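You operate a simulated robot arm through the tools that you are given. There is no shell and no other tool.

You are at the controls of a simulated robot arm. One attempt, no reset.

## Task
Cap the water tank, start the pump unit and open the ballast knob until the cloudy water clears.
Fine: tank cap on before the red switch; shut the ballast knob again; leave the pipe link alone. Where these are worked on the way, their far stop is far enough and under half their travel is too little: ballast knob.

It is judged by the outcome, as a careful person would: the job done as asked, and still so three seconds after it is handed in. It fails if anything else is knocked over, pushed out of place, dropped, spilled or broken. Lids that push on must go on centred and level and be pressed home; caps that screw on are set level and turned clockwise until they are tight.

## Robot
A 6-joint arm with a two-finger parallel gripper, fixed in place. Base frame: the origin is at the foot of the arm, x ahead of it, y to its left, z up; the work surface is at about z = 700. Readings come in mm, degrees, newtons and seconds.
With the tool pointing down near the work surface it reaches from about 240 to 660 mm from the base axis. Its first joint turns from -66.0 to 66.0 degrees. Payload 2.9 kg.
The TCP is the grasp point between the finger pads, 30 mm short of the fingertips. In the tool frame z runs along the fingers and y along their closing line. Largest opening 110 mm; finger width 20, thickness 10; the body of the gripper, 48 by 112 mm, starts 55 mm behind the TCP.
Orientation is told as [roll, pitch, yaw] about the base's x, y, z axes, in that order, counted from this pose: with the fingers straight down and closing along the base's y, the tool's x points along the base's -x, its y along +y and its z along -z.

## Interface
- The arm moves only by the tool move_arm. Its arguments are lists of equal length, an entry for each row: "delta_pos": the shift along the tool's x, y, z in units of 200 mm (1.0 is 200 mm), a list of three; "turn": the turn, a rotation vector about the tool's x, y, z in units of 180 degrees (1.0 is 180 degrees), a list of three; "gripper": the gripper command, from -1 (shut) to 1 (fully open), values between in proportion. In form: {"delta_pos": [[x, y, z], ...], "turn": [[ax, ay, az], ...], "gripper": [gripper, ...]}. A call has 1 to 20 rows; each row is the pose to reach, as a shift and turn from the pose commanded when the call began, along the tool's axes at that moment. A call with a number of a shift or a turn outside -1 to 1 is refused whole. Rows are played at 5 a second. More than 50 mm and 8.6 degrees between two rows, or a gripper value outside its range, and nothing of the call is played. Where a pose cannot be reached the arm comes as near as it can. A force on the tool above 90 N (or 10 N above the force at the start of the call, whichever is more), or a blocked arm, ends the call early, and 0.2 s more pass. Each finger travels about 108 mm/s and halts on what it meets, pressing with about 29 N; the grip force reading is that of the motor and also rises with nothing between the fingers. The clock runs only during rows and for 0.2 s after the last one: add rows that repeat a pose to give the fingers time. It gives the time, the measured TCP pose, the force on the tool (base axes), the opening and the grip force at its end, in the units of the frame above (readings bear some noise), with the torque about the TCP (base axes, N m) and any sound that the robot's microphone picked up.
- Cameras (640 x 400 px; columns grow to the right, rows downward): "scene" is fixed at [80.3, 454, 1361.2]; the picture's right is [-0.61, -0.79, 0.00], its down [-0.61, 0.47, -0.64] and it looks along [0.51, -0.39, -0.77] (base axes); focal length 340 px, centre (320, 200). "wrist" rides on the gripper at [72, 17, -103] in the tool frame; the picture's right is [-0.23, 0.97, 0.00], its down [-0.76, -0.18, -0.62] and it looks along [-0.61, -0.14, 0.78] (tool axes); focal length 222 px, centre (320, 200). There is no depth. A picture from a camera that has moved, and an enlarged one, comes with that camera's place and axes in the base frame and with its lens.
- get_image(camera): a new picture of that camera. The clock stands still meanwhile.
- close_up(camera, box): a new picture of the part [left, top, right, bottom] of that camera's present view, enlarged. The clock stands still meanwhile.
- sign_off(): hands the job in; it is judged then, once.

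Nothing tells you positions but the pictures and the camera data. Unless the task says otherwise, let go and move clear before handing in.

The tools are called after "Request:" as name(argument=value, ...) on one line, values as JSON. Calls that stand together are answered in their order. move_arm: Moves the arm, as the interface text tells. Its arguments: {"type":"object","properties":{"delta_pos":{"type":"array","items":{"type":"array","items":{"type":"number"}}},"turn":{"type":"array","items":{"type":"array","items":{"type":"number"}}},"gripper":{"type":"array","items":{"type":"number"}}},"required":["delta_pos","turn","gripper"]} The other tools are called the same way: get_image (camera) takes a picture; close_up (camera, box) takes an enlarged picture of a part of a camera's view; sign_off () hands the job in.

At the start:

```text
time: 0.0
eef_pos: [361.2, 57.8, 974.5]
ee_rot: [-0.2, 0.1, 0.1]
contact_force: [0.1, 0.6, 0.8]
ft_torque: [-0.02, -0.02, -0.03]
opening: 110.1
grip_force: 0.0
```

scene: 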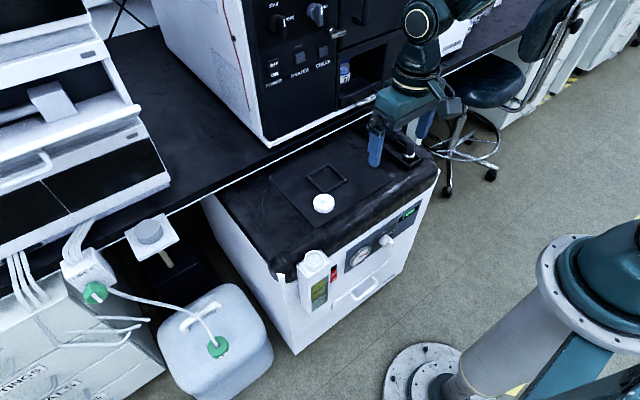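
wrist: 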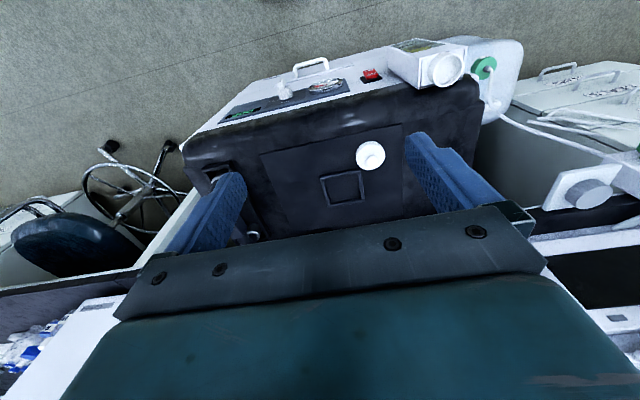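

I see a white unit with a dark top carrying a small white cap, a small tank with a green window at its front corner, a red switch, a gauge and a knob on its front face. I will take enlarged views before moving.

Request:
close_up(camera="scene", box=[280, 160, 440, 320])

Request:
close_up(camera="scene", box=[60, 200, 260, 380])

Request:
close_up(camera="wrist", box=[170, 20, 520, 240])

Request:
close_up(camera="scene", box=[290, 240, 350, 320])

```text
2.50 times, centred on (360, 240) of scene
camera zoom: at [80.3, 454.0, 1361.2], right [-0.61, -0.79, 0.0], down [-0.61, 0.47, -0.64], along [0.51, -0.39, -0.77], focal length 849 px, centre (220, 100)
```

zoom: 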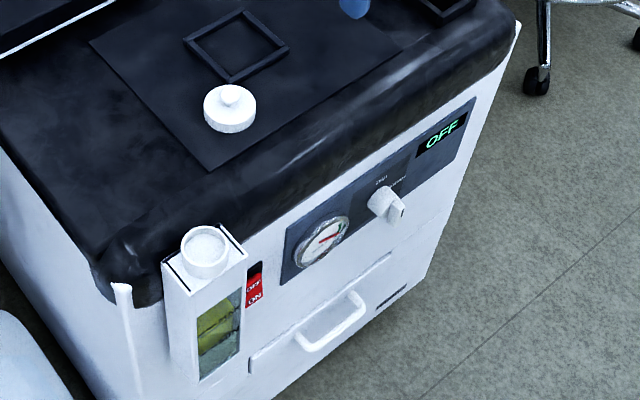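

```text
2.22 times, centred on (160, 290) of scene
camera zoom: at [80.3, 454.0, 1361.2], right [-0.61, -0.79, 0.0], down [-0.61, 0.47, -0.64], along [0.51, -0.39, -0.77], focal length 755 px, centre (676, 0)
```

zoom: 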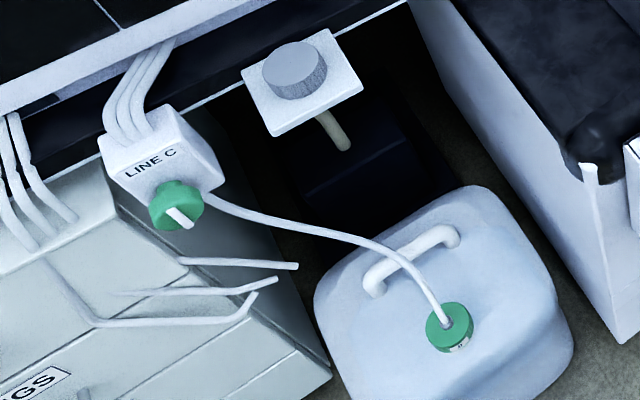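

```text
1.82 times, centred on (345, 130) of wrist
camera zoom: at [289.5, 75.5, 1078.7], right [0.23, 0.97, 0.0], down [0.76, -0.18, 0.62], along [0.61, -0.14, -0.78], focal length 404 px, centre (274, 327)
```

zoom: 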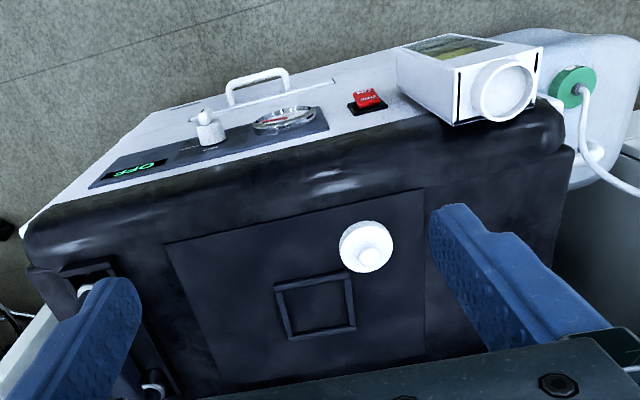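

```text
5.00 times, centred on (320, 280) of scene
camera zoom: at [80.3, 454.0, 1361.2], right [-0.61, -0.79, 0.0], down [-0.61, 0.47, -0.64], along [0.51, -0.39, -0.77], focal length 1698 px, centre (320, -200)
```

zoom: 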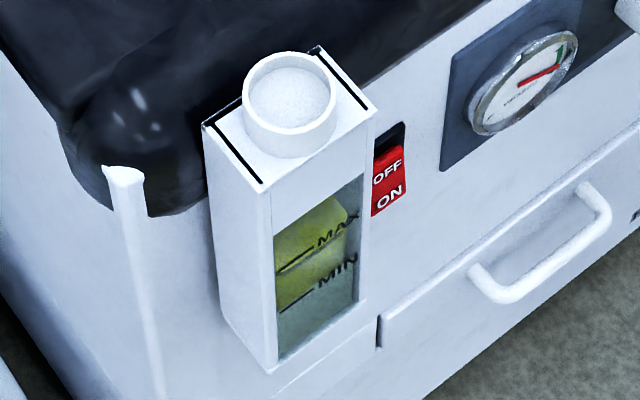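

The cap lies at roughly (495, 125) on the dark top, and the tank neck stands at roughly (380, 240, 715). I want sharper looks at the cap, neck, switch and knob before moving.

Request:
close_up(camera="scene", box=[307, 190, 339, 216])

Request:
close_up(camera="scene", box=[298, 244, 346, 274])

Request:
close_up(camera="scene", box=[364, 220, 412, 260])

Request:
close_up(camera="wrist", box=[210, 60, 390, 140])

Request:
close_up(camera="wrist", box=[350, 30, 500, 120])

Request:
close_up(camera="scene", box=[240, 0, 440, 130])

```text
15.38 times, centred on (323, 203) of scene
camera zoom: at [80.3, 454.0, 1361.2], right [-0.61, -0.79, 0.0], down [-0.61, 0.47, -0.64], along [0.51, -0.39, -0.77], focal length 5226 px, centre (274, 154)
```

zoom: 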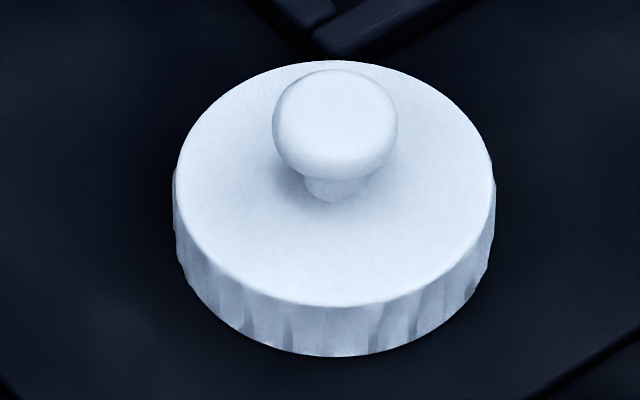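

```text
13.33 times, centred on (322, 259) of scene
camera zoom: at [80.3, 454.0, 1361.2], right [-0.61, -0.79, 0.0], down [-0.61, 0.47, -0.64], along [0.51, -0.39, -0.77], focal length 4529 px, centre (293, -587)
```

zoom: 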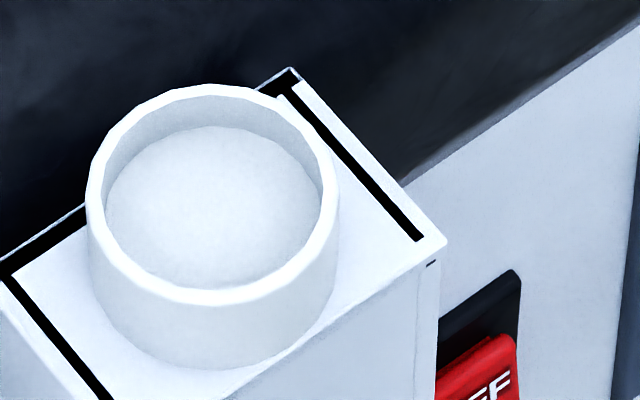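

```text
10.00 times, centred on (388, 240) of scene
camera zoom: at [80.3, 454.0, 1361.2], right [-0.61, -0.79, 0.0], down [-0.61, 0.47, -0.64], along [0.51, -0.39, -0.77], focal length 3397 px, centre (-360, -200)
```

zoom: 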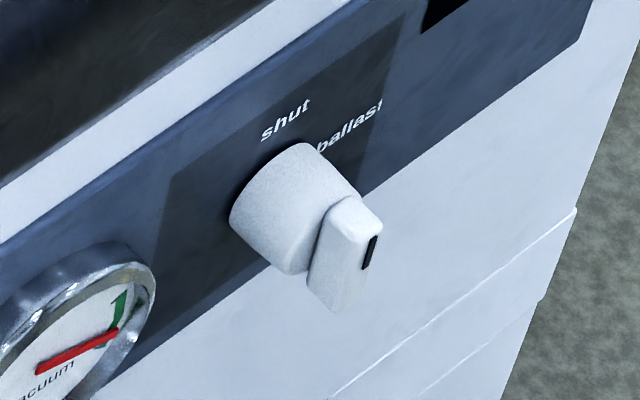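

```text
3.56 times, centred on (300, 100) of wrist
camera zoom: at [289.5, 75.5, 1078.7], right [0.23, 0.97, 0.0], down [0.76, -0.18, 0.62], along [0.61, -0.14, -0.78], focal length 790 px, centre (391, 556)
```

zoom: 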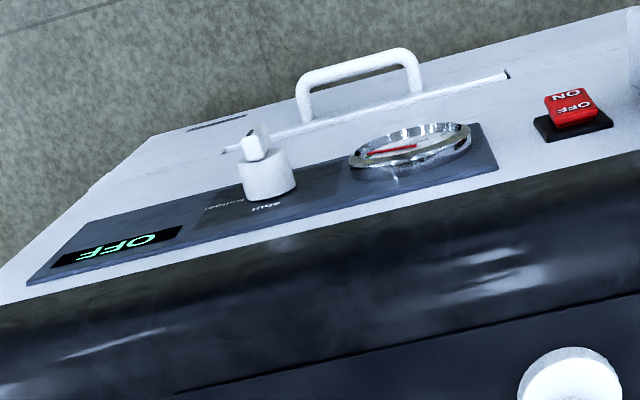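

```text
4.27 times, centred on (425, 75) of wrist
camera zoom: at [289.5, 75.5, 1078.7], right [0.23, 0.97, 0.0], down [0.76, -0.18, 0.62], along [0.61, -0.14, -0.78], focal length 948 px, centre (-128, 733)
```

zoom: 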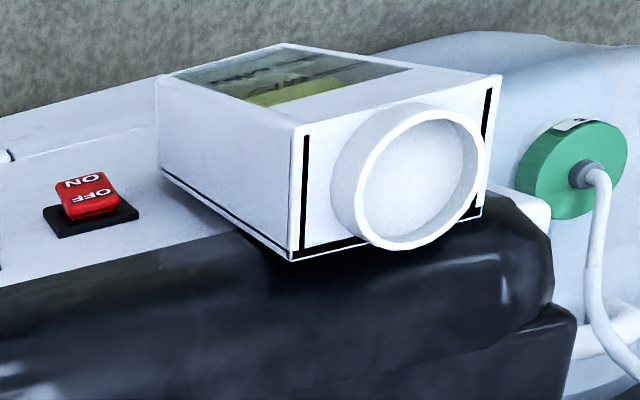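

```text
3.08 times, centred on (340, 65) of scene
camera zoom: at [80.3, 454.0, 1361.2], right [-0.61, -0.79, 0.0], down [-0.61, 0.47, -0.64], along [0.51, -0.39, -0.77], focal length 1045 px, centre (258, 615)
```

zoom: 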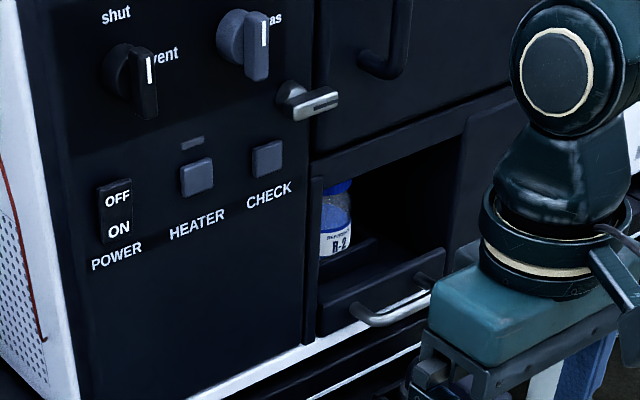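

The cap is ribbed with a small ball knob on top, about 50 mm across and roughly at (495, 126). The unit's front face looks towards the robot at about x = 407, with the ballast knob and red rocker on it around z = 540–580. I'll move over the cap and look from there.

Request:
move_arm(delta_pos=[[-0.11, 0.055, 0.13], [-0.22, 0.11, 0.26], [-0.33, 0.165, 0.39], [-0.44, 0.22, 0.52], [-0.55, 0.275, 0.65], [-0.66, 0.335, 0.78], [-0.66, 0.335, 0.78]], turn=[[0, 0, 0], [0, 0, 0], [0, 0, 0], [0, 0, 0], [0, 0, 0], [0, 0, 0], [0, 0, 0]], gripper=[1, 1, 1, 1, 1, 1, 1])

```text
time: 1.6
eef_pos: [494.3, 124.7, 818.3]
ee_rot: [-0.1, -0.1, 0.1]
contact_force: [-0.1, 0.2, -0.3]
ft_torque: [0.03, -0.01, 0.03]
opening: 110.1
grip_force: 0.1
```

The arm now hovers about 100 mm above the cap with the fingers straddling it. Next I check the alignment with both cameras.

Request:
get_image(camera="wrist")

Request:
get_image(camera="scene")

```text
taken
camera wrist: at [422.2, 143.1, 922.6], right [0.23, 0.97, 0.0], down [0.76, -0.18, 0.62], along [0.61, -0.14, -0.78], focal length 222 px, centre (320, 200)
```

wrist: 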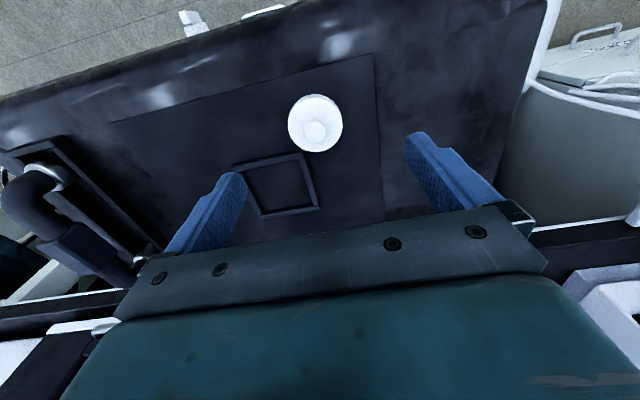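

```text
taken
```

scene: 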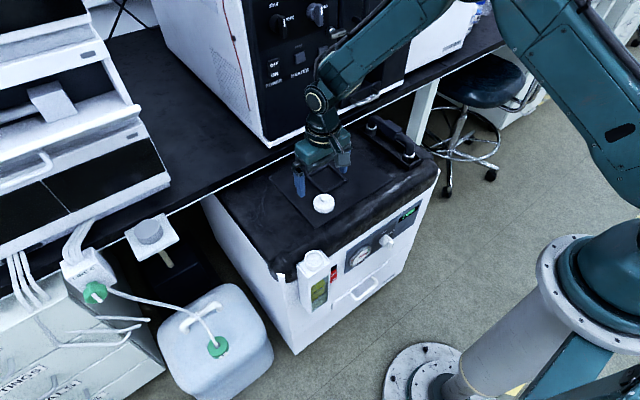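

The wrist view puts the cap about 3 mm off the present TCP, near (492, 122). I enlarge it to measure better.

Request:
close_up(camera="wrist", box=[275, 85, 355, 160])

Request:
close_up(camera="wrist", box=[0, 100, 200, 300])

Request:
close_up(camera="scene", box=[283, 150, 363, 220])

```text
5.33 times, centred on (315, 122) of wrist
camera zoom: at [422.2, 143.1, 922.6], right [0.23, 0.97, 0.0], down [0.76, -0.18, 0.62], along [0.61, -0.14, -0.78], focal length 1185 px, centre (347, 613)
```

zoom: 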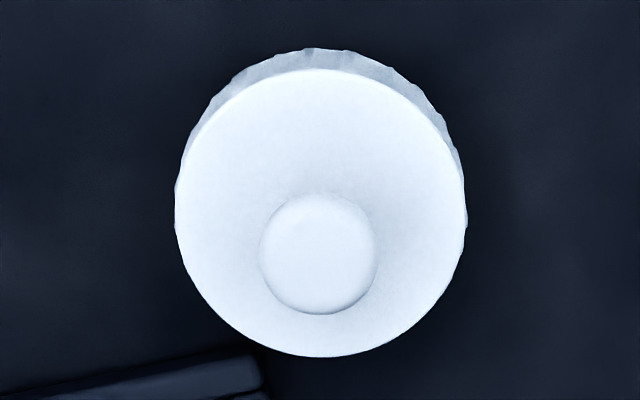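

```text
2.00 times, centred on (100, 200) of wrist
camera zoom: at [422.2, 143.1, 922.6], right [0.23, 0.97, 0.0], down [0.76, -0.18, 0.62], along [0.61, -0.14, -0.78], focal length 444 px, centre (760, 200)
```

zoom: 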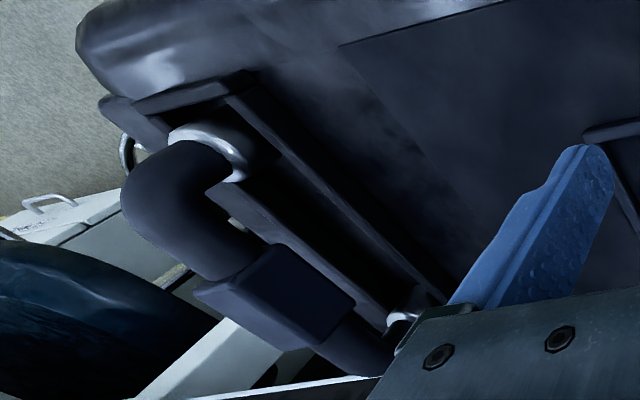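

```text
5.71 times, centred on (323, 185) of scene
camera zoom: at [80.3, 454.0, 1361.2], right [-0.61, -0.79, 0.0], down [-0.61, 0.47, -0.64], along [0.51, -0.39, -0.77], focal length 1941 px, centre (303, 286)
```

zoom: 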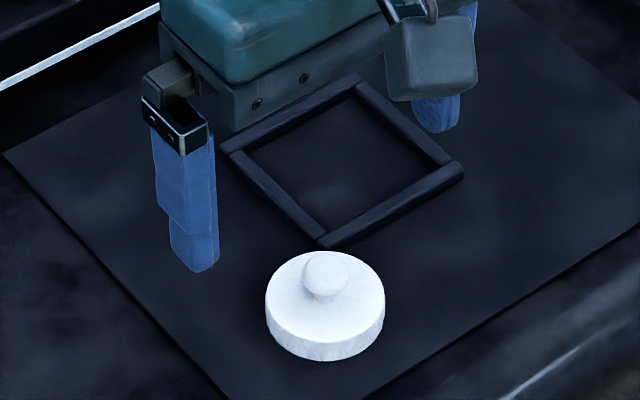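

The cap is 50 mm across, top at about z = 714, with its centre near (495, 121); the loose square frame beyond it starts at x ≈ 520, so the fingers will clear it. I go down part way with a narrower opening and check again.

Request:
move_arm(delta_pos=[[-0.005, -0.0185, 0.0], [-0.005, -0.0185, 0.1], [-0.005, -0.0185, 0.2], [-0.005, -0.0185, 0.25], [-0.005, -0.0185, 0.25]], turn=[[0, 0, 0], [0, 0, 0], [0, 0, 0], [0, 0, 0], [0, 0, 0]], gripper=[0.6, 0.5, 0.5, 0.5, 0.5])

Request:
get_image(camera="wrist")

Request:
close_up(camera="scene", box=[283, 150, 363, 220])

```text
time: 2.8
eef_pos: [495.3, 118.9, 767.9]
ee_rot: [0.1, 0.0, 0.1]
contact_force: [-0.3, -1.0, 0.3]
ft_torque: [0.0, 0.02, 0.02]
opening: 82.4
grip_force: 0.0
```

```text
taken
camera wrist: at [422.5, 138.3, 872.8], right [0.23, 0.97, 0.0], down [0.76, -0.18, 0.62], along [0.61, -0.14, -0.78], focal length 222 px, centre (320, 200)
```

wrist: 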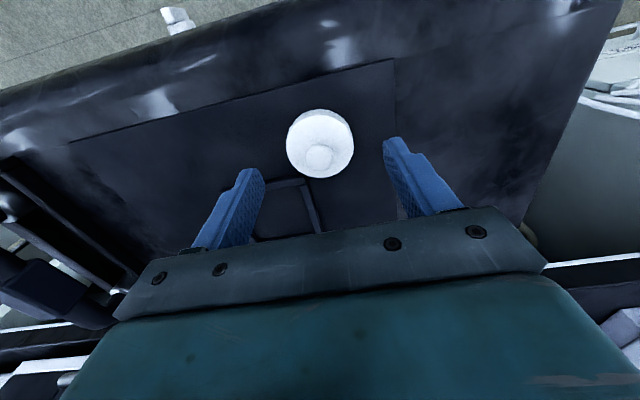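

```text
5.71 times, centred on (323, 185) of scene
camera zoom: at [80.3, 454.0, 1361.2], right [-0.61, -0.79, 0.0], down [-0.61, 0.47, -0.64], along [0.51, -0.39, -0.77], focal length 1941 px, centre (303, 286)
```

zoom: 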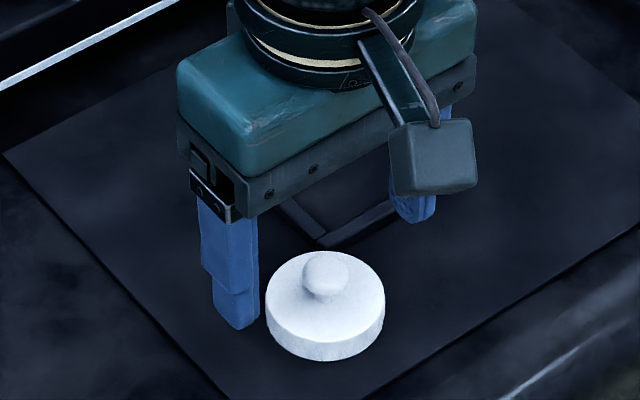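

The fingers now straddle the cap; I enlarge the wrist view to fine-tune the centring.

Request:
close_up(camera="wrist", box=[220, 90, 420, 215])

```text
3.20 times, centred on (320, 152) of wrist
camera zoom: at [422.5, 138.3, 872.8], right [0.23, 0.97, 0.0], down [0.76, -0.18, 0.62], along [0.61, -0.14, -0.78], focal length 711 px, centre (320, 352)
```

zoom: 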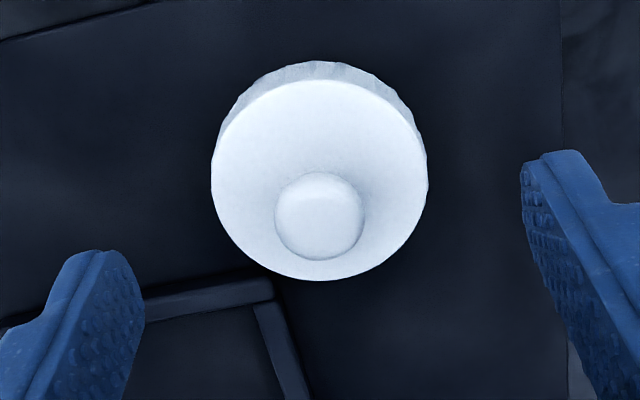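

The cap is centred under the tool axis within about a millimetre. I lower to just above the surface and close on the rim.

Request:
move_arm(delta_pos=[[0, 0, 0.06], [0, 0, 0.12], [0, 0, 0.15], [0, 0, 0.175], [0, 0, 0.175], [0, 0, 0.175], [0, 0, 0.175], [0, 0, 0.175]], turn=[[0, 0, 0], [0, 0, 0], [0, 0, 0], [0, 0, 0], [0, 0, 0], [0, 0, 0], [0, 0, 0], [0, 0, 0]], gripper=[0.5, 0.5, 0.5, 0.5, 0.5, -0.2, -0.2, -0.2])

Request:
close_up(camera="wrist", box=[220, 90, 420, 215])

Request:
close_up(camera="scene", box=[283, 150, 363, 220])

```text
time: 4.6
eef_pos: [494.4, 119.5, 732.9]
ee_rot: [-0.1, -0.1, 0.1]
contact_force: [1.3, 0.0, 3.7]
ft_torque: [0.11, -0.03, -0.05]
opening: 49.6
grip_force: 29.0
```

```text
3.20 times, centred on (320, 152) of wrist
camera zoom: at [422.8, 138.6, 837.7], right [0.23, 0.97, 0.0], down [0.76, -0.18, 0.62], along [0.61, -0.14, -0.78], focal length 711 px, centre (320, 352)
```

zoom: 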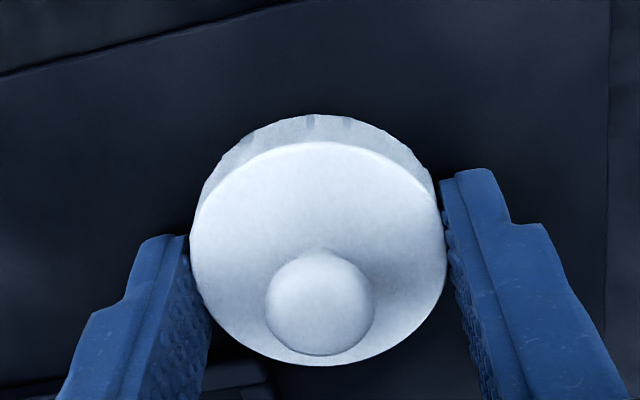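

```text
5.71 times, centred on (323, 185) of scene
camera zoom: at [80.3, 454.0, 1361.2], right [-0.61, -0.79, 0.0], down [-0.61, 0.47, -0.64], along [0.51, -0.39, -0.77], focal length 1941 px, centre (303, 286)
```

zoom: 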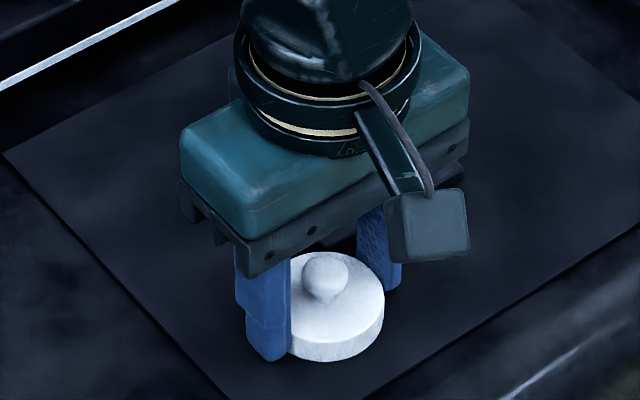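

The cap is held by its rim at 49.6 mm with 29 N. I lift it straight up and carry it over towards the tank neck, staying high to look again.

Request:
move_arm(delta_pos=[[0, 0, -0.05], [0, 0, -0.15], [0, 0, -0.3], [0.08, 0.08, -0.4], [0.2, 0.2, -0.45], [0.32, 0.32, -0.45], [0.44, 0.44, -0.45], [0.54, 0.54, -0.45], [0.575, 0.6, -0.45], [0.575, 0.6, -0.45]], turn=[[0, 0, 0], [0, 0, 0], [0, 0, 0], [0, 0, 0], [0, 0, 0], [0, 0, 0], [0, 0, 0], [0, 0, 0], [0, 0, 0], [0, 0, 0]], gripper=[-0.3, -0.3, -0.3, -0.3, -0.3, -0.3, -0.3, -0.3, -0.3, -0.3])

Request:
get_image(camera="wrist")

Request:
close_up(camera="scene", box=[250, 170, 410, 290])

```text
time: 6.8
eef_pos: [378.5, 240.3, 822.1]
ee_rot: [-0.1, 0.0, 0.0]
contact_force: [0.5, 0.0, -0.4]
ft_torque: [-0.01, 0.01, 0.0]
opening: 49.5
grip_force: 29.6
```

```text
taken
camera wrist: at [307.1, 259.4, 927.3], right [0.23, 0.97, 0.0], down [0.76, -0.18, 0.62], along [0.61, -0.14, -0.78], focal length 222 px, centre (320, 200)
```

wrist: 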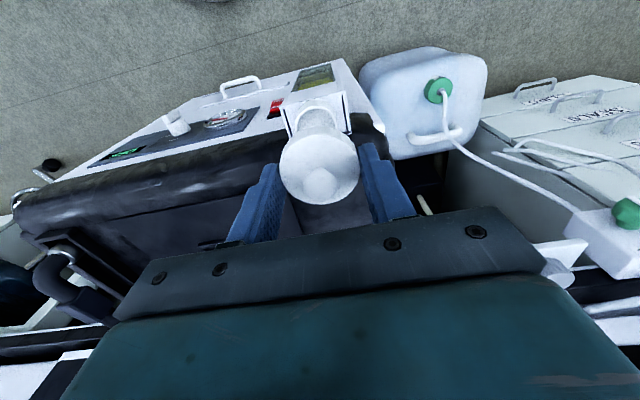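

```text
3.33 times, centred on (330, 230) of scene
camera zoom: at [80.3, 454.0, 1361.2], right [-0.61, -0.79, 0.0], down [-0.61, 0.47, -0.64], along [0.51, -0.39, -0.77], focal length 1132 px, centre (287, 100)
```

zoom: 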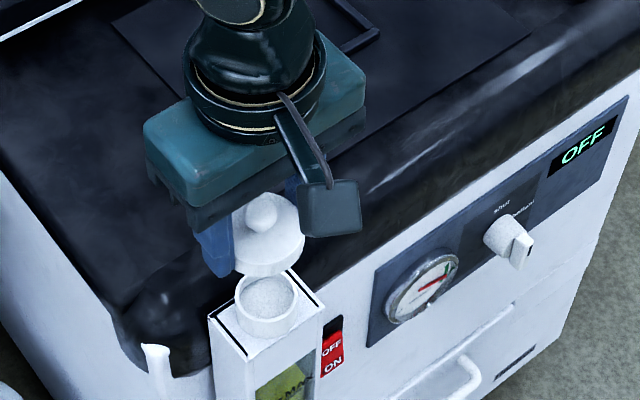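

Request:
close_up(camera="wrist", box=[240, 50, 400, 150])

Request:
close_up(camera="scene", box=[290, 200, 340, 280])

```text
4.00 times, centred on (320, 100) of wrist
camera zoom: at [307.1, 259.4, 927.3], right [0.23, 0.97, 0.0], down [0.76, -0.18, 0.62], along [0.61, -0.14, -0.78], focal length 888 px, centre (320, 600)
```

zoom: 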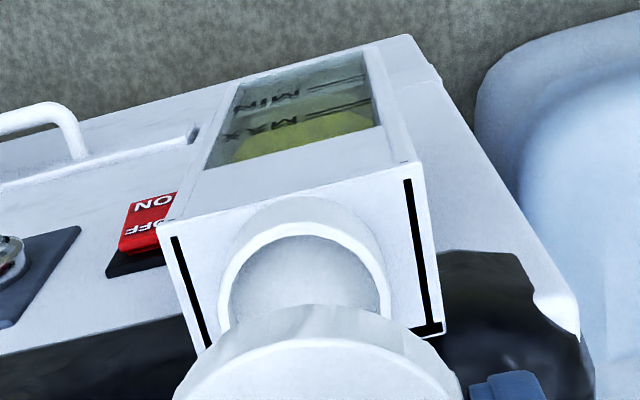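

```text
5.00 times, centred on (315, 240) of scene
camera zoom: at [80.3, 454.0, 1361.2], right [-0.61, -0.79, 0.0], down [-0.61, 0.47, -0.64], along [0.51, -0.39, -0.77], focal length 1698 px, centre (345, 0)
```

zoom: 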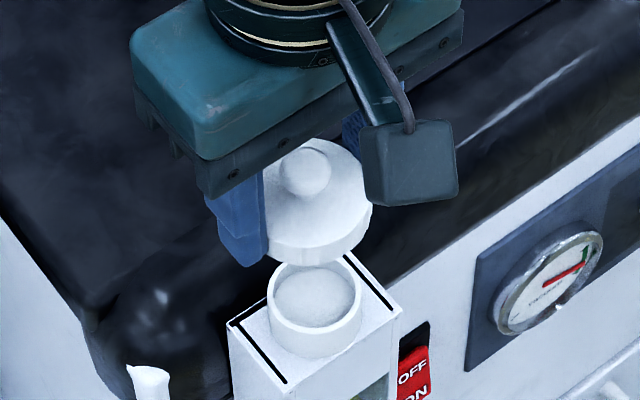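

The neck's rim is about 41 mm across with its centre near (382, 237.5) and its top at z ≈ 719.5. I shift a few millimetres over it, come down to about 20 mm above, and check from both cameras.

Request:
move_arm(delta_pos=[[-0.014, -0.021, 0.0], [-0.014, -0.021, 0.1], [-0.014, -0.021, 0.2], [-0.014, -0.021, 0.25], [-0.014, -0.021, 0.25]], turn=[[0, 0, 0], [0, 0, 0], [0, 0, 0], [0, 0, 0], [0, 0, 0]], gripper=[-0.3, -0.3, -0.3, -0.3, -0.3])

Request:
close_up(camera="wrist", box=[230, 80, 410, 200])

Request:
close_up(camera="scene", box=[290, 230, 340, 280])

```text
time: 8.0
eef_pos: [382.3, 235.7, 772.3]
ee_rot: [0.0, 0.0, 0.1]
contact_force: [0.1, 0.2, -0.1]
ft_torque: [0.01, -0.04, -0.02]
opening: 49.5
grip_force: 28.8
```

```text
3.33 times, centred on (320, 140) of wrist
camera zoom: at [309.9, 254.2, 877.2], right [0.23, 0.97, 0.0], down [0.76, -0.18, 0.62], along [0.61, -0.14, -0.78], focal length 740 px, centre (320, 400)
```

zoom: 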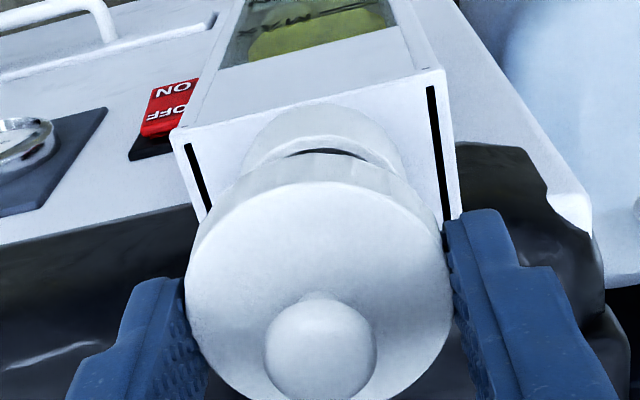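

```text
8.00 times, centred on (315, 255) of scene
camera zoom: at [80.3, 454.0, 1361.2], right [-0.61, -0.79, 0.0], down [-0.61, 0.47, -0.64], along [0.51, -0.39, -0.77], focal length 2717 px, centre (360, -240)
```

zoom: 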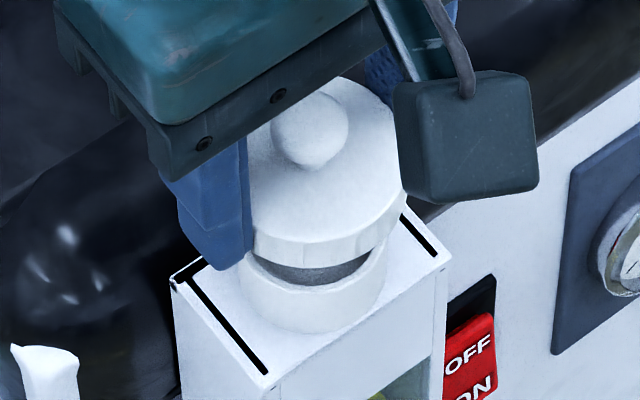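

The cap looks nearly concentric over the neck. I enlarge both views once more to check the remaining offset before lowering it on.

Request:
close_up(camera="wrist", box=[290, 105, 350, 140])

Request:
close_up(camera="scene", box=[298, 248, 328, 272])

```text
10.67 times, centred on (320, 122) of wrist
camera zoom: at [309.9, 254.2, 877.2], right [0.23, 0.97, 0.0], down [0.76, -0.18, 0.62], along [0.61, -0.14, -0.78], focal length 2369 px, centre (320, 1027)
```

zoom: 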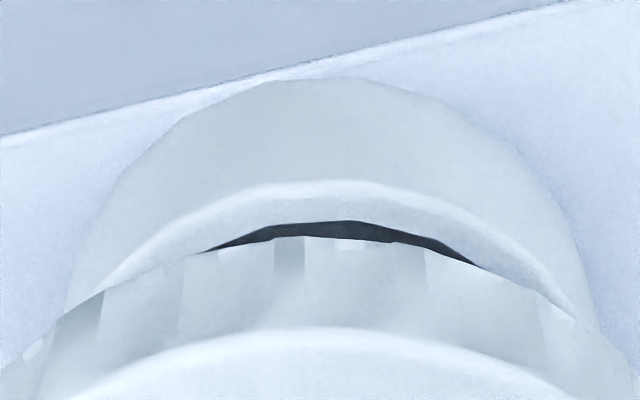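

```text
16.00 times, centred on (313, 260) of scene
camera zoom: at [80.3, 454.0, 1361.2], right [-0.61, -0.79, 0.0], down [-0.61, 0.47, -0.64], along [0.51, -0.39, -0.77], focal length 5435 px, centre (432, -760)
```

zoom: 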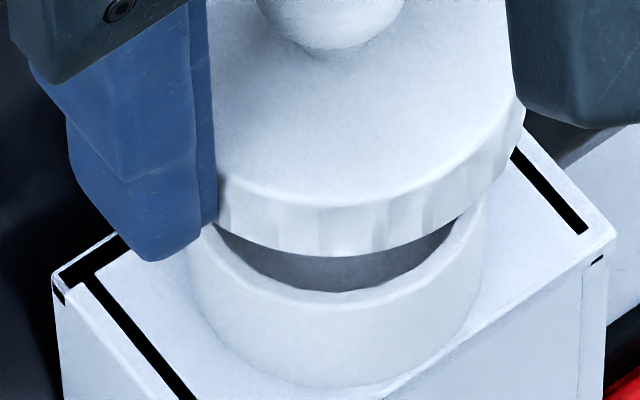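

By both views the cap is within about 1 mm of the neck axis. I nudge half a millimetre in +y and lower in small steps while watching the force.

Request:
move_arm(delta_pos=[[0, 0.0025, 0.04], [0, 0.0025, 0.08], [0, 0.0025, 0.095], [0, 0.0025, 0.11], [0, 0.0025, 0.12], [0, 0.0025, 0.12]], turn=[[0, 0, 0], [0, 0, 0], [0, 0, 0], [0, 0, 0], [0, 0, 0], [0, 0, 0]], gripper=[-0.3, -0.3, -0.3, -0.3, -0.3, -0.3])

Request:
close_up(camera="scene", box=[298, 240, 338, 272])

Request:
close_up(camera="wrist", box=[270, 95, 370, 155])

```text
time: 9.4
eef_pos: [383.1, 236.6, 748.6]
ee_rot: [0.1, -0.1, 0.1]
contact_force: [-1.0, 0.0, -1.2]
ft_torque: [-0.01, -0.01, -0.01]
opening: 49.5
grip_force: 29.2
```

```text
12.50 times, centred on (318, 256) of scene
camera zoom: at [80.3, 454.0, 1361.2], right [-0.61, -0.79, 0.0], down [-0.61, 0.47, -0.64], along [0.51, -0.39, -0.77], focal length 4246 px, centre (345, -500)
```

zoom: 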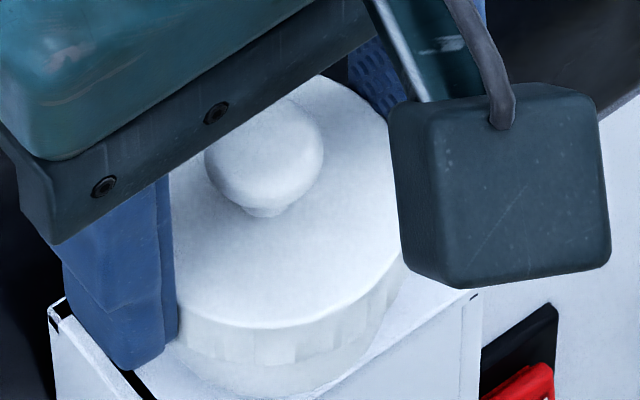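

```text
6.40 times, centred on (320, 125) of wrist
camera zoom: at [310.0, 255.0, 853.5], right [0.23, 0.97, 0.0], down [0.76, -0.18, 0.62], along [0.61, -0.14, -0.78], focal length 1422 px, centre (320, 680)
```

zoom: 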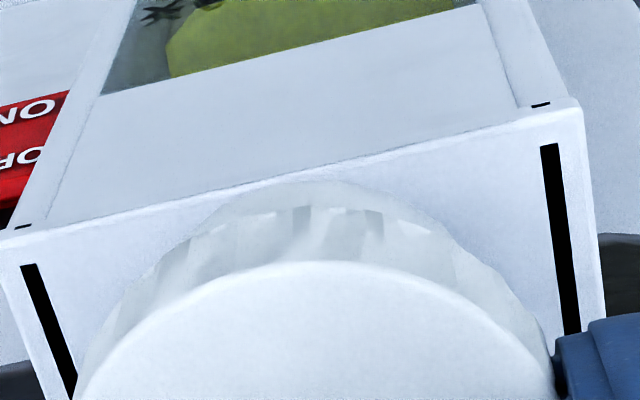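

No contact force yet with the cap bottom level with the rim. I keep lowering in 1 mm steps.

Request:
move_arm(delta_pos=[[0, 0, 0.005], [0, 0, 0.01], [0, 0, 0.015], [0, 0, 0.02], [0, 0, 0.02]], turn=[[0, 0, 0], [0, 0, 0], [0, 0, 0], [0, 0, 0], [0, 0, 0]], gripper=[-0.3, -0.3, -0.3, -0.3, -0.3])

```text
time: 10.6
eef_pos: [381.3, 237.1, 744.7]
ee_rot: [0.0, 0.0, 0.1]
contact_force: [0.2, 0.0, -0.5]
ft_torque: [0.02, -0.01, -0.01]
opening: 50.0
grip_force: 29.3
```

Still no load, so the cap is slipping over the neck freely. I continue down in small steps.

Request:
move_arm(delta_pos=[[0, 0, 0.005], [0, 0, 0.01], [0, 0, 0.015], [0, 0, 0.02], [0, 0, 0.02]], turn=[[0, 0, 0], [0, 0, 0], [0, 0, 0], [0, 0, 0], [0, 0, 0]], gripper=[-0.3, -0.3, -0.3, -0.3, -0.3])

Request:
close_up(camera="wrist", box=[270, 95, 370, 155])

```text
time: 11.8
eef_pos: [381.4, 237.0, 741.6]
ee_rot: [0.0, 0.1, 0.1]
contact_force: [-10.5, 0.4, 14.9]
ft_torque: [0.06, 0.25, -0.06]
opening: 49.5
grip_force: 29.0
heard: snap
```

```text
6.40 times, centred on (320, 125) of wrist
camera zoom: at [309.3, 255.0, 846.2], right [0.23, 0.97, 0.0], down [0.76, -0.18, 0.62], along [0.61, -0.14, -0.78], focal length 1422 px, centre (320, 680)
```

zoom: 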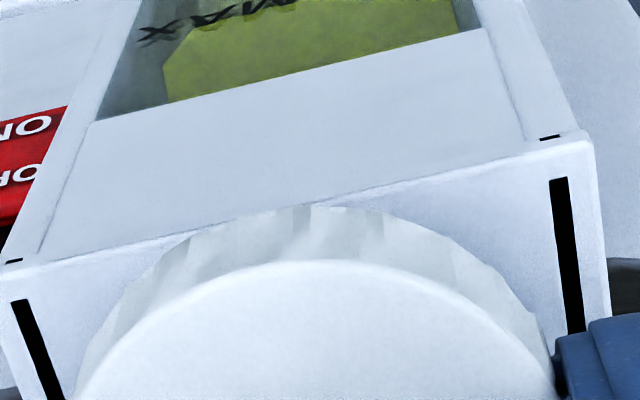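

A snap was heard with a modest 15 N load, which suggests a push-on lid has clicked home. I ease the sideways load by about 0.7 mm and look at the seat.

Request:
move_arm(delta_pos=[[0.0035, 0, 0], [0.0035, 0, 0]], turn=[[0, 0, 0], [0, 0, 0]], gripper=[-0.3, -0.3])

Request:
close_up(camera="scene", box=[298, 240, 338, 272])

```text
time: 12.4
eef_pos: [380.5, 238.2, 741.4]
ee_rot: [0.0, 0.1, 0.0]
contact_force: [-9.4, 1.7, 16.5]
ft_torque: [0.02, 0.38, 0.01]
opening: 49.5
grip_force: 29.0
```

```text
12.50 times, centred on (318, 256) of scene
camera zoom: at [79.9, 453.9, 1361.3], right [-0.61, -0.79, 0.0], down [-0.61, 0.47, -0.64], along [0.51, -0.39, -0.77], focal length 4246 px, centre (345, -500)
```

zoom: 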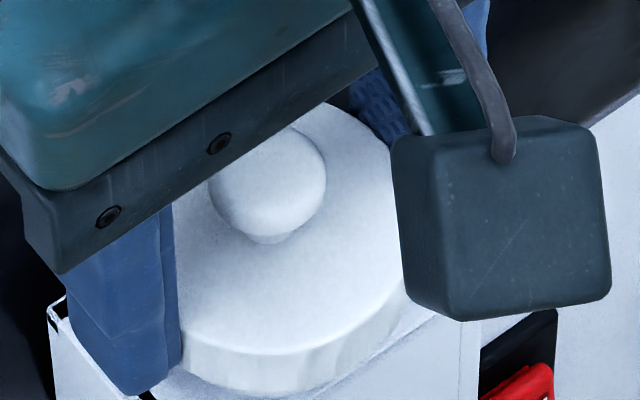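

The cap sits level. I press another millimetre to confirm it is against its stop, then I will turn gently clockwise only as a check.

Request:
move_arm(delta_pos=[[0.003, 0, 0.0025], [0.003, 0, 0.005], [0.003, 0, 0.005]], turn=[[0, 0, 0], [0, 0, 0], [0, 0, 0]], gripper=[-0.3, -0.3, -0.3])

```text
time: 13.2
eef_pos: [382.3, 235.9, 740.6]
ee_rot: [0.0, -0.1, 0.0]
contact_force: [-10.0, -1.2, 38.1]
ft_torque: [-0.05, 0.28, 0.02]
opening: 49.9
grip_force: 29.2
```

The force climbs with no travel, so the cap is at its stop. I back off the pressure and try a small clockwise twist to see whether there is any thread to it.

Request:
move_arm(delta_pos=[[0, 0, -0.005], [0, 0, -0.005], [0, 0, -0.005], [0, 0, -0.005]], turn=[[0, 0, 0], [0, 0, 0.02], [0, 0, 0.04], [0, 0, 0.04]], gripper=[-0.3, -0.3, -0.3, -0.3])

Request:
close_up(camera="wrist", box=[220, 90, 420, 215])

```text
time: 14.2
eef_pos: [380.2, 236.2, 738.8]
ee_rot: [-0.1, 0.0, -7.3]
contact_force: [0.0, 0.4, -0.2]
ft_torque: [0.03, -0.02, 0.02]
opening: 49.4
grip_force: 28.5
heard: snap
```

```text
3.20 times, centred on (320, 152) of wrist
camera zoom: at [311.5, 263.0, 844.7], right [0.35, 0.94, 0.0], down [0.73, -0.27, 0.62], along [0.58, -0.22, -0.78], focal length 711 px, centre (320, 352)
```

zoom: 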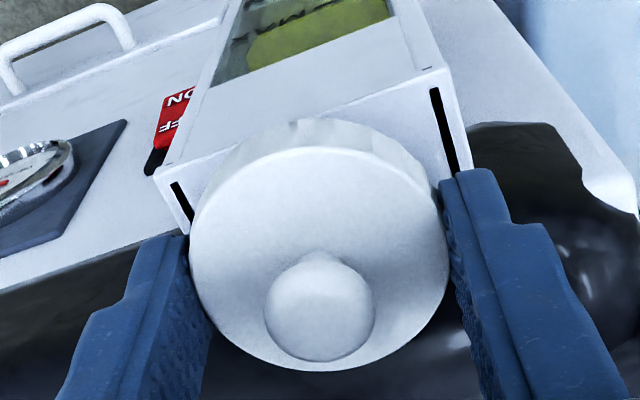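

A second snap came with the twist and all load vanished, so I need to see what the cap is doing now.

Request:
close_up(camera="scene", box=[298, 240, 338, 272])

Request:
get_image(camera="scene")

Request:
close_up(camera="wrist", box=[270, 100, 370, 160])

```text
12.50 times, centred on (318, 256) of scene
camera zoom: at [80.3, 454.0, 1361.2], right [-0.61, -0.79, 0.0], down [-0.61, 0.47, -0.64], along [0.51, -0.39, -0.77], focal length 4246 px, centre (345, -500)
```

zoom: 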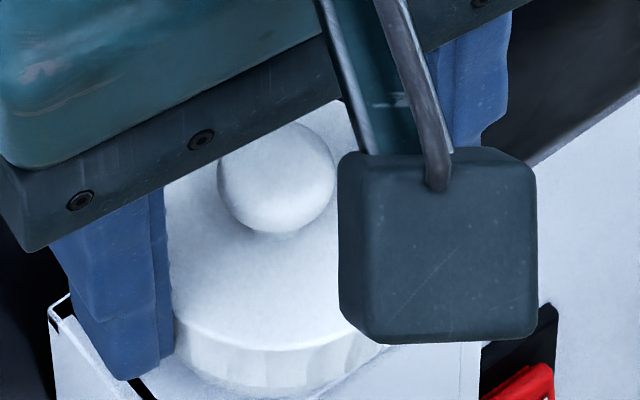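

```text
taken
```

scene: 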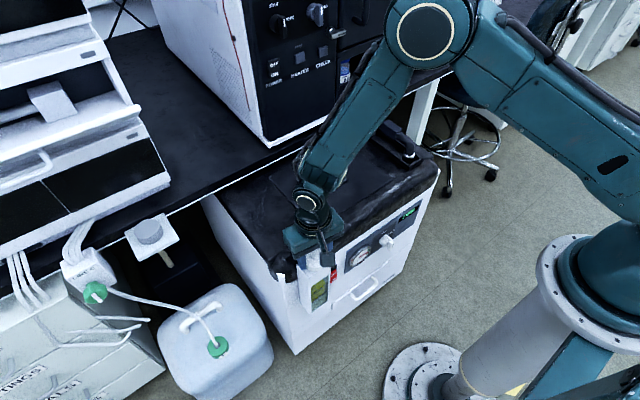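

```text
6.40 times, centred on (320, 130) of wrist
camera zoom: at [311.5, 263.0, 844.7], right [0.35, 0.94, 0.0], down [0.73, -0.27, 0.62], along [0.58, -0.22, -0.78], focal length 1422 px, centre (320, 648)
```

zoom: 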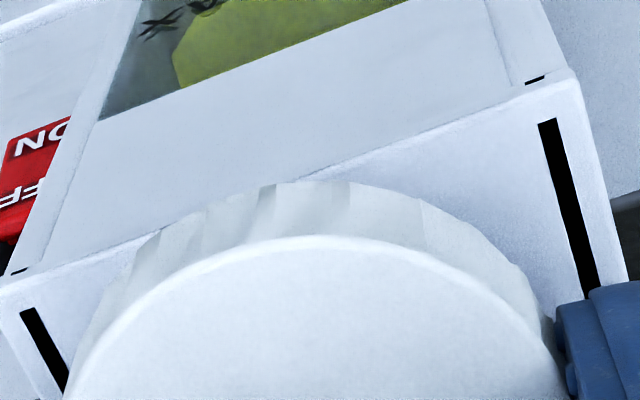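

The load dropping to zero could mean the cap turns freely or that it popped loose, so I press straight down again in small steps and read the force.

Request:
move_arm(delta_pos=[[0, 0, 0.005], [0, 0, 0.01], [0, 0, 0.01]], turn=[[0, 0, 0], [0, 0, 0], [0, 0, 0]], gripper=[-0.3, -0.3, -0.3])

Request:
close_up(camera="scene", box=[298, 240, 338, 272])

```text
time: 15.0
eef_pos: [379.7, 236.7, 738.6]
ee_rot: [-0.1, 0.0, -7.2]
contact_force: [-2.6, -3.2, 11.3]
ft_torque: [-0.01, 0.06, -0.03]
opening: 49.5
grip_force: 28.9
```

```text
12.50 times, centred on (318, 256) of scene
camera zoom: at [80.1, 453.9, 1361.3], right [-0.61, -0.79, 0.0], down [-0.61, 0.47, -0.64], along [0.51, -0.39, -0.77], focal length 4246 px, centre (345, -500)
```

zoom: 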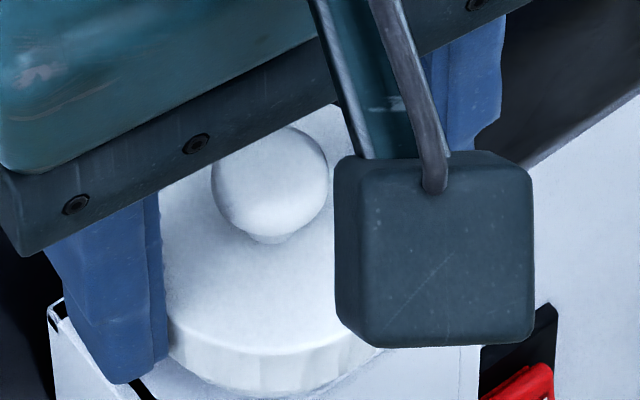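

A light load returns as it goes down, so it is not yet firmly seated this time. I press further in small steps.

Request:
move_arm(delta_pos=[[0, 0, 0.003], [0, 0, 0.006], [0, 0, 0.006]], turn=[[0, 0, 0], [0, 0, 0], [0, 0, 0]], gripper=[-0.3, -0.3, -0.3])

```text
time: 15.8
eef_pos: [380.8, 237.4, 738.7]
ee_rot: [0.0, -0.2, -7.3]
contact_force: [-5.3, -5.2, 37.3]
ft_torque: [-0.13, 0.17, 0.04]
opening: 49.9
grip_force: 28.6
```

The cap is against a hard stop, and comparing wrist views shows it slid about 2 mm up within the fingers rather than moving on the neck. I release the pressure with a tiny lift to see whether the cap holds itself to the neck.

Request:
move_arm(delta_pos=[[0, 0, -0.004], [0, 0, -0.008], [0, 0, -0.0105], [0, 0, -0.0105]], turn=[[0, 0, 0], [0, 0, 0], [0, 0, 0], [0, 0, 0]], gripper=[-0.3, -0.3, -0.3, -0.3])

```text
time: 16.8
eef_pos: [380.6, 236.8, 739.3]
ee_rot: [-0.1, 0.1, -7.1]
contact_force: [1.8, 1.4, 3.7]
ft_torque: [0.02, -0.08, 0.03]
opening: 49.5
grip_force: 29.0
```

Request:
move_arm(delta_pos=[[0, 0, -0.002], [0, 0, -0.003], [0, 0, -0.003]], turn=[[0, 0, 0], [0, 0, 0], [0, 0, 0]], gripper=[-0.3, -0.3, -0.3])

```text
time: 17.6
eef_pos: [380.8, 236.9, 740.6]
ee_rot: [0.0, 0.0, -7.1]
contact_force: [0.3, -0.4, -0.3]
ft_torque: [0.01, 0.01, -0.01]
opening: 49.6
grip_force: 29.1
```

Request:
move_arm(delta_pos=[[0, 0, -0.003], [0, 0, -0.006], [0, 0, -0.006]], turn=[[0, 0, 0], [0, 0, 0], [0, 0, 0]], gripper=[-0.3, -0.3, -0.3])

Request:
close_up(camera="scene", box=[298, 240, 338, 272])

```text
time: 18.4
eef_pos: [380.6, 237.6, 742.7]
ee_rot: [-0.1, 0.0, -7.1]
contact_force: [-0.2, 0.3, 0.1]
ft_torque: [-0.01, -0.02, 0.01]
opening: 49.6
grip_force: 29.1
```

```text
12.50 times, centred on (318, 256) of scene
camera zoom: at [80.3, 454.0, 1361.2], right [-0.61, -0.79, 0.0], down [-0.61, 0.47, -0.64], along [0.51, -0.39, -0.77], focal length 4246 px, centre (345, -500)
```

zoom: 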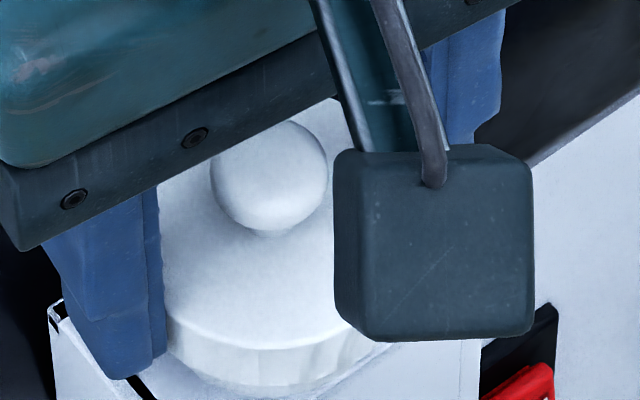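

The cap lifts freely, so the twist popped it back off: it is a push-on lid, and I should press it without twisting. I raise it clear, undo the twist and re-check the centring.

Request:
move_arm(delta_pos=[[0, 0, -0.05], [0, 0, -0.1], [0, 0, -0.13], [0, 0, -0.13], [0, 0, -0.13]], turn=[[0, 0, 0], [0, 0, 0], [0, 0, -0.02], [0, 0, -0.04], [0, 0, -0.04]], gripper=[-0.3, -0.3, -0.3, -0.3, -0.3])

Request:
close_up(camera="wrist", box=[260, 90, 380, 150])

Request:
close_up(camera="scene", box=[293, 240, 333, 272])

Request:
close_up(camera="wrist", box=[220, 90, 420, 215])

```text
time: 19.6
eef_pos: [381.3, 237.1, 767.4]
ee_rot: [-0.1, 0.0, 0.1]
contact_force: [-0.4, 0.0, -0.5]
ft_torque: [0.0, 0.01, 0.02]
opening: 49.8
grip_force: 29.0
```

```text
5.33 times, centred on (320, 120) of wrist
camera zoom: at [308.6, 255.4, 872.2], right [0.23, 0.97, 0.0], down [0.76, -0.18, 0.62], along [0.61, -0.14, -0.78], focal length 1185 px, centre (320, 627)
```

zoom: 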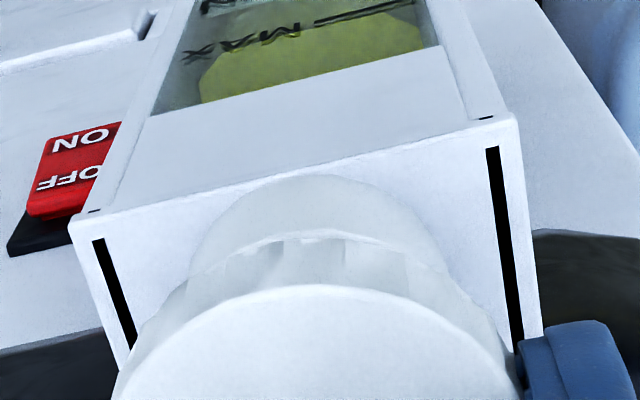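

```text
12.50 times, centred on (313, 256) of scene
camera zoom: at [80.3, 454.0, 1361.2], right [-0.61, -0.79, 0.0], down [-0.61, 0.47, -0.64], along [0.51, -0.39, -0.77], focal length 4246 px, centre (408, -500)
```

zoom: 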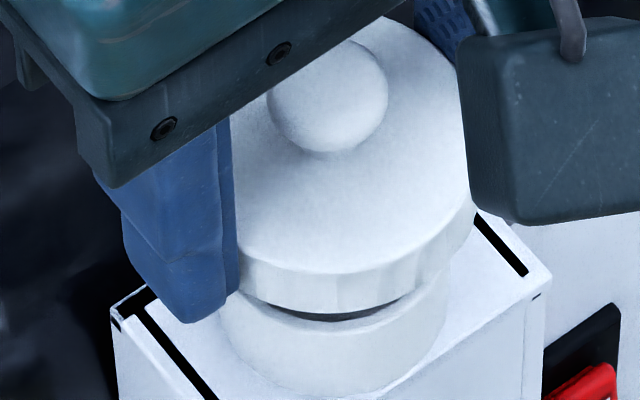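

```text
3.20 times, centred on (320, 152) of wrist
camera zoom: at [308.6, 255.4, 872.2], right [0.23, 0.97, 0.0], down [0.76, -0.18, 0.62], along [0.61, -0.14, -0.78], focal length 711 px, centre (320, 352)
```

zoom: 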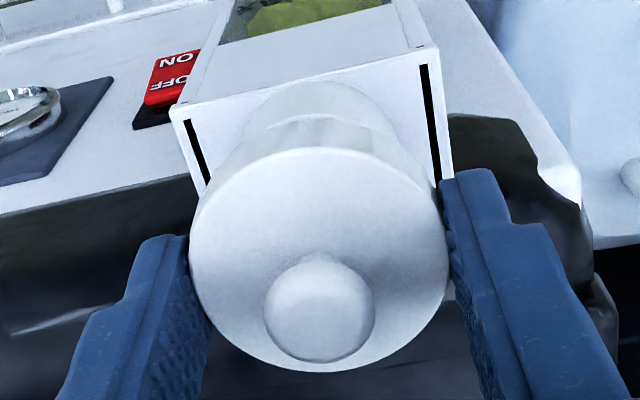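

The cap is clear of the neck again. I measure edges at higher magnification to refine the centring before pressing once more.

Request:
close_up(camera="scene", box=[304, 254, 328, 269])

Request:
close_up(camera="wrist", box=[290, 105, 350, 140])

```text
16.00 times, centred on (316, 262) of scene
camera zoom: at [80.3, 454.0, 1361.2], right [-0.61, -0.79, 0.0], down [-0.61, 0.47, -0.64], along [0.51, -0.39, -0.77], focal length 5435 px, centre (384, -784)
```

zoom: 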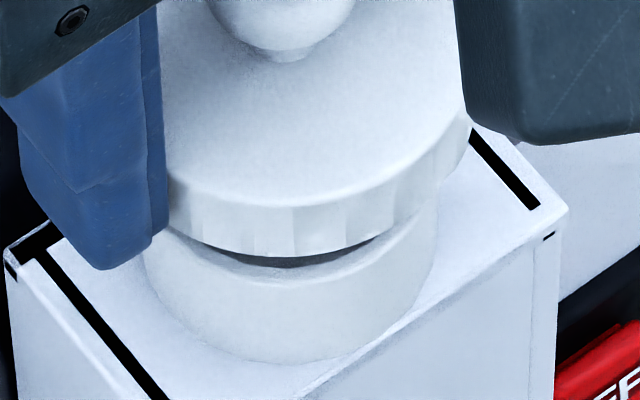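

```text
10.67 times, centred on (320, 122) of wrist
camera zoom: at [308.6, 255.4, 872.2], right [0.23, 0.97, 0.0], down [0.76, -0.18, 0.62], along [0.61, -0.14, -0.78], focal length 2369 px, centre (320, 1027)
```

zoom: 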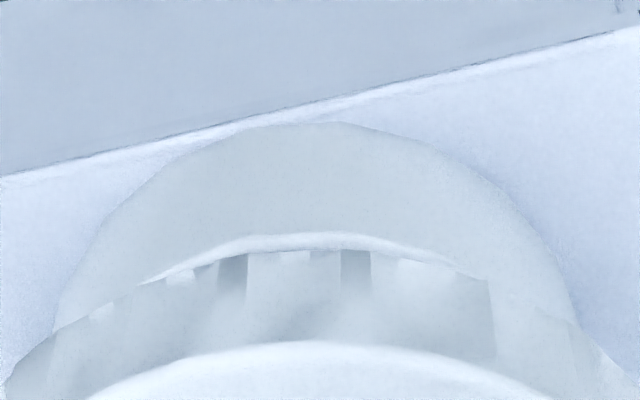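

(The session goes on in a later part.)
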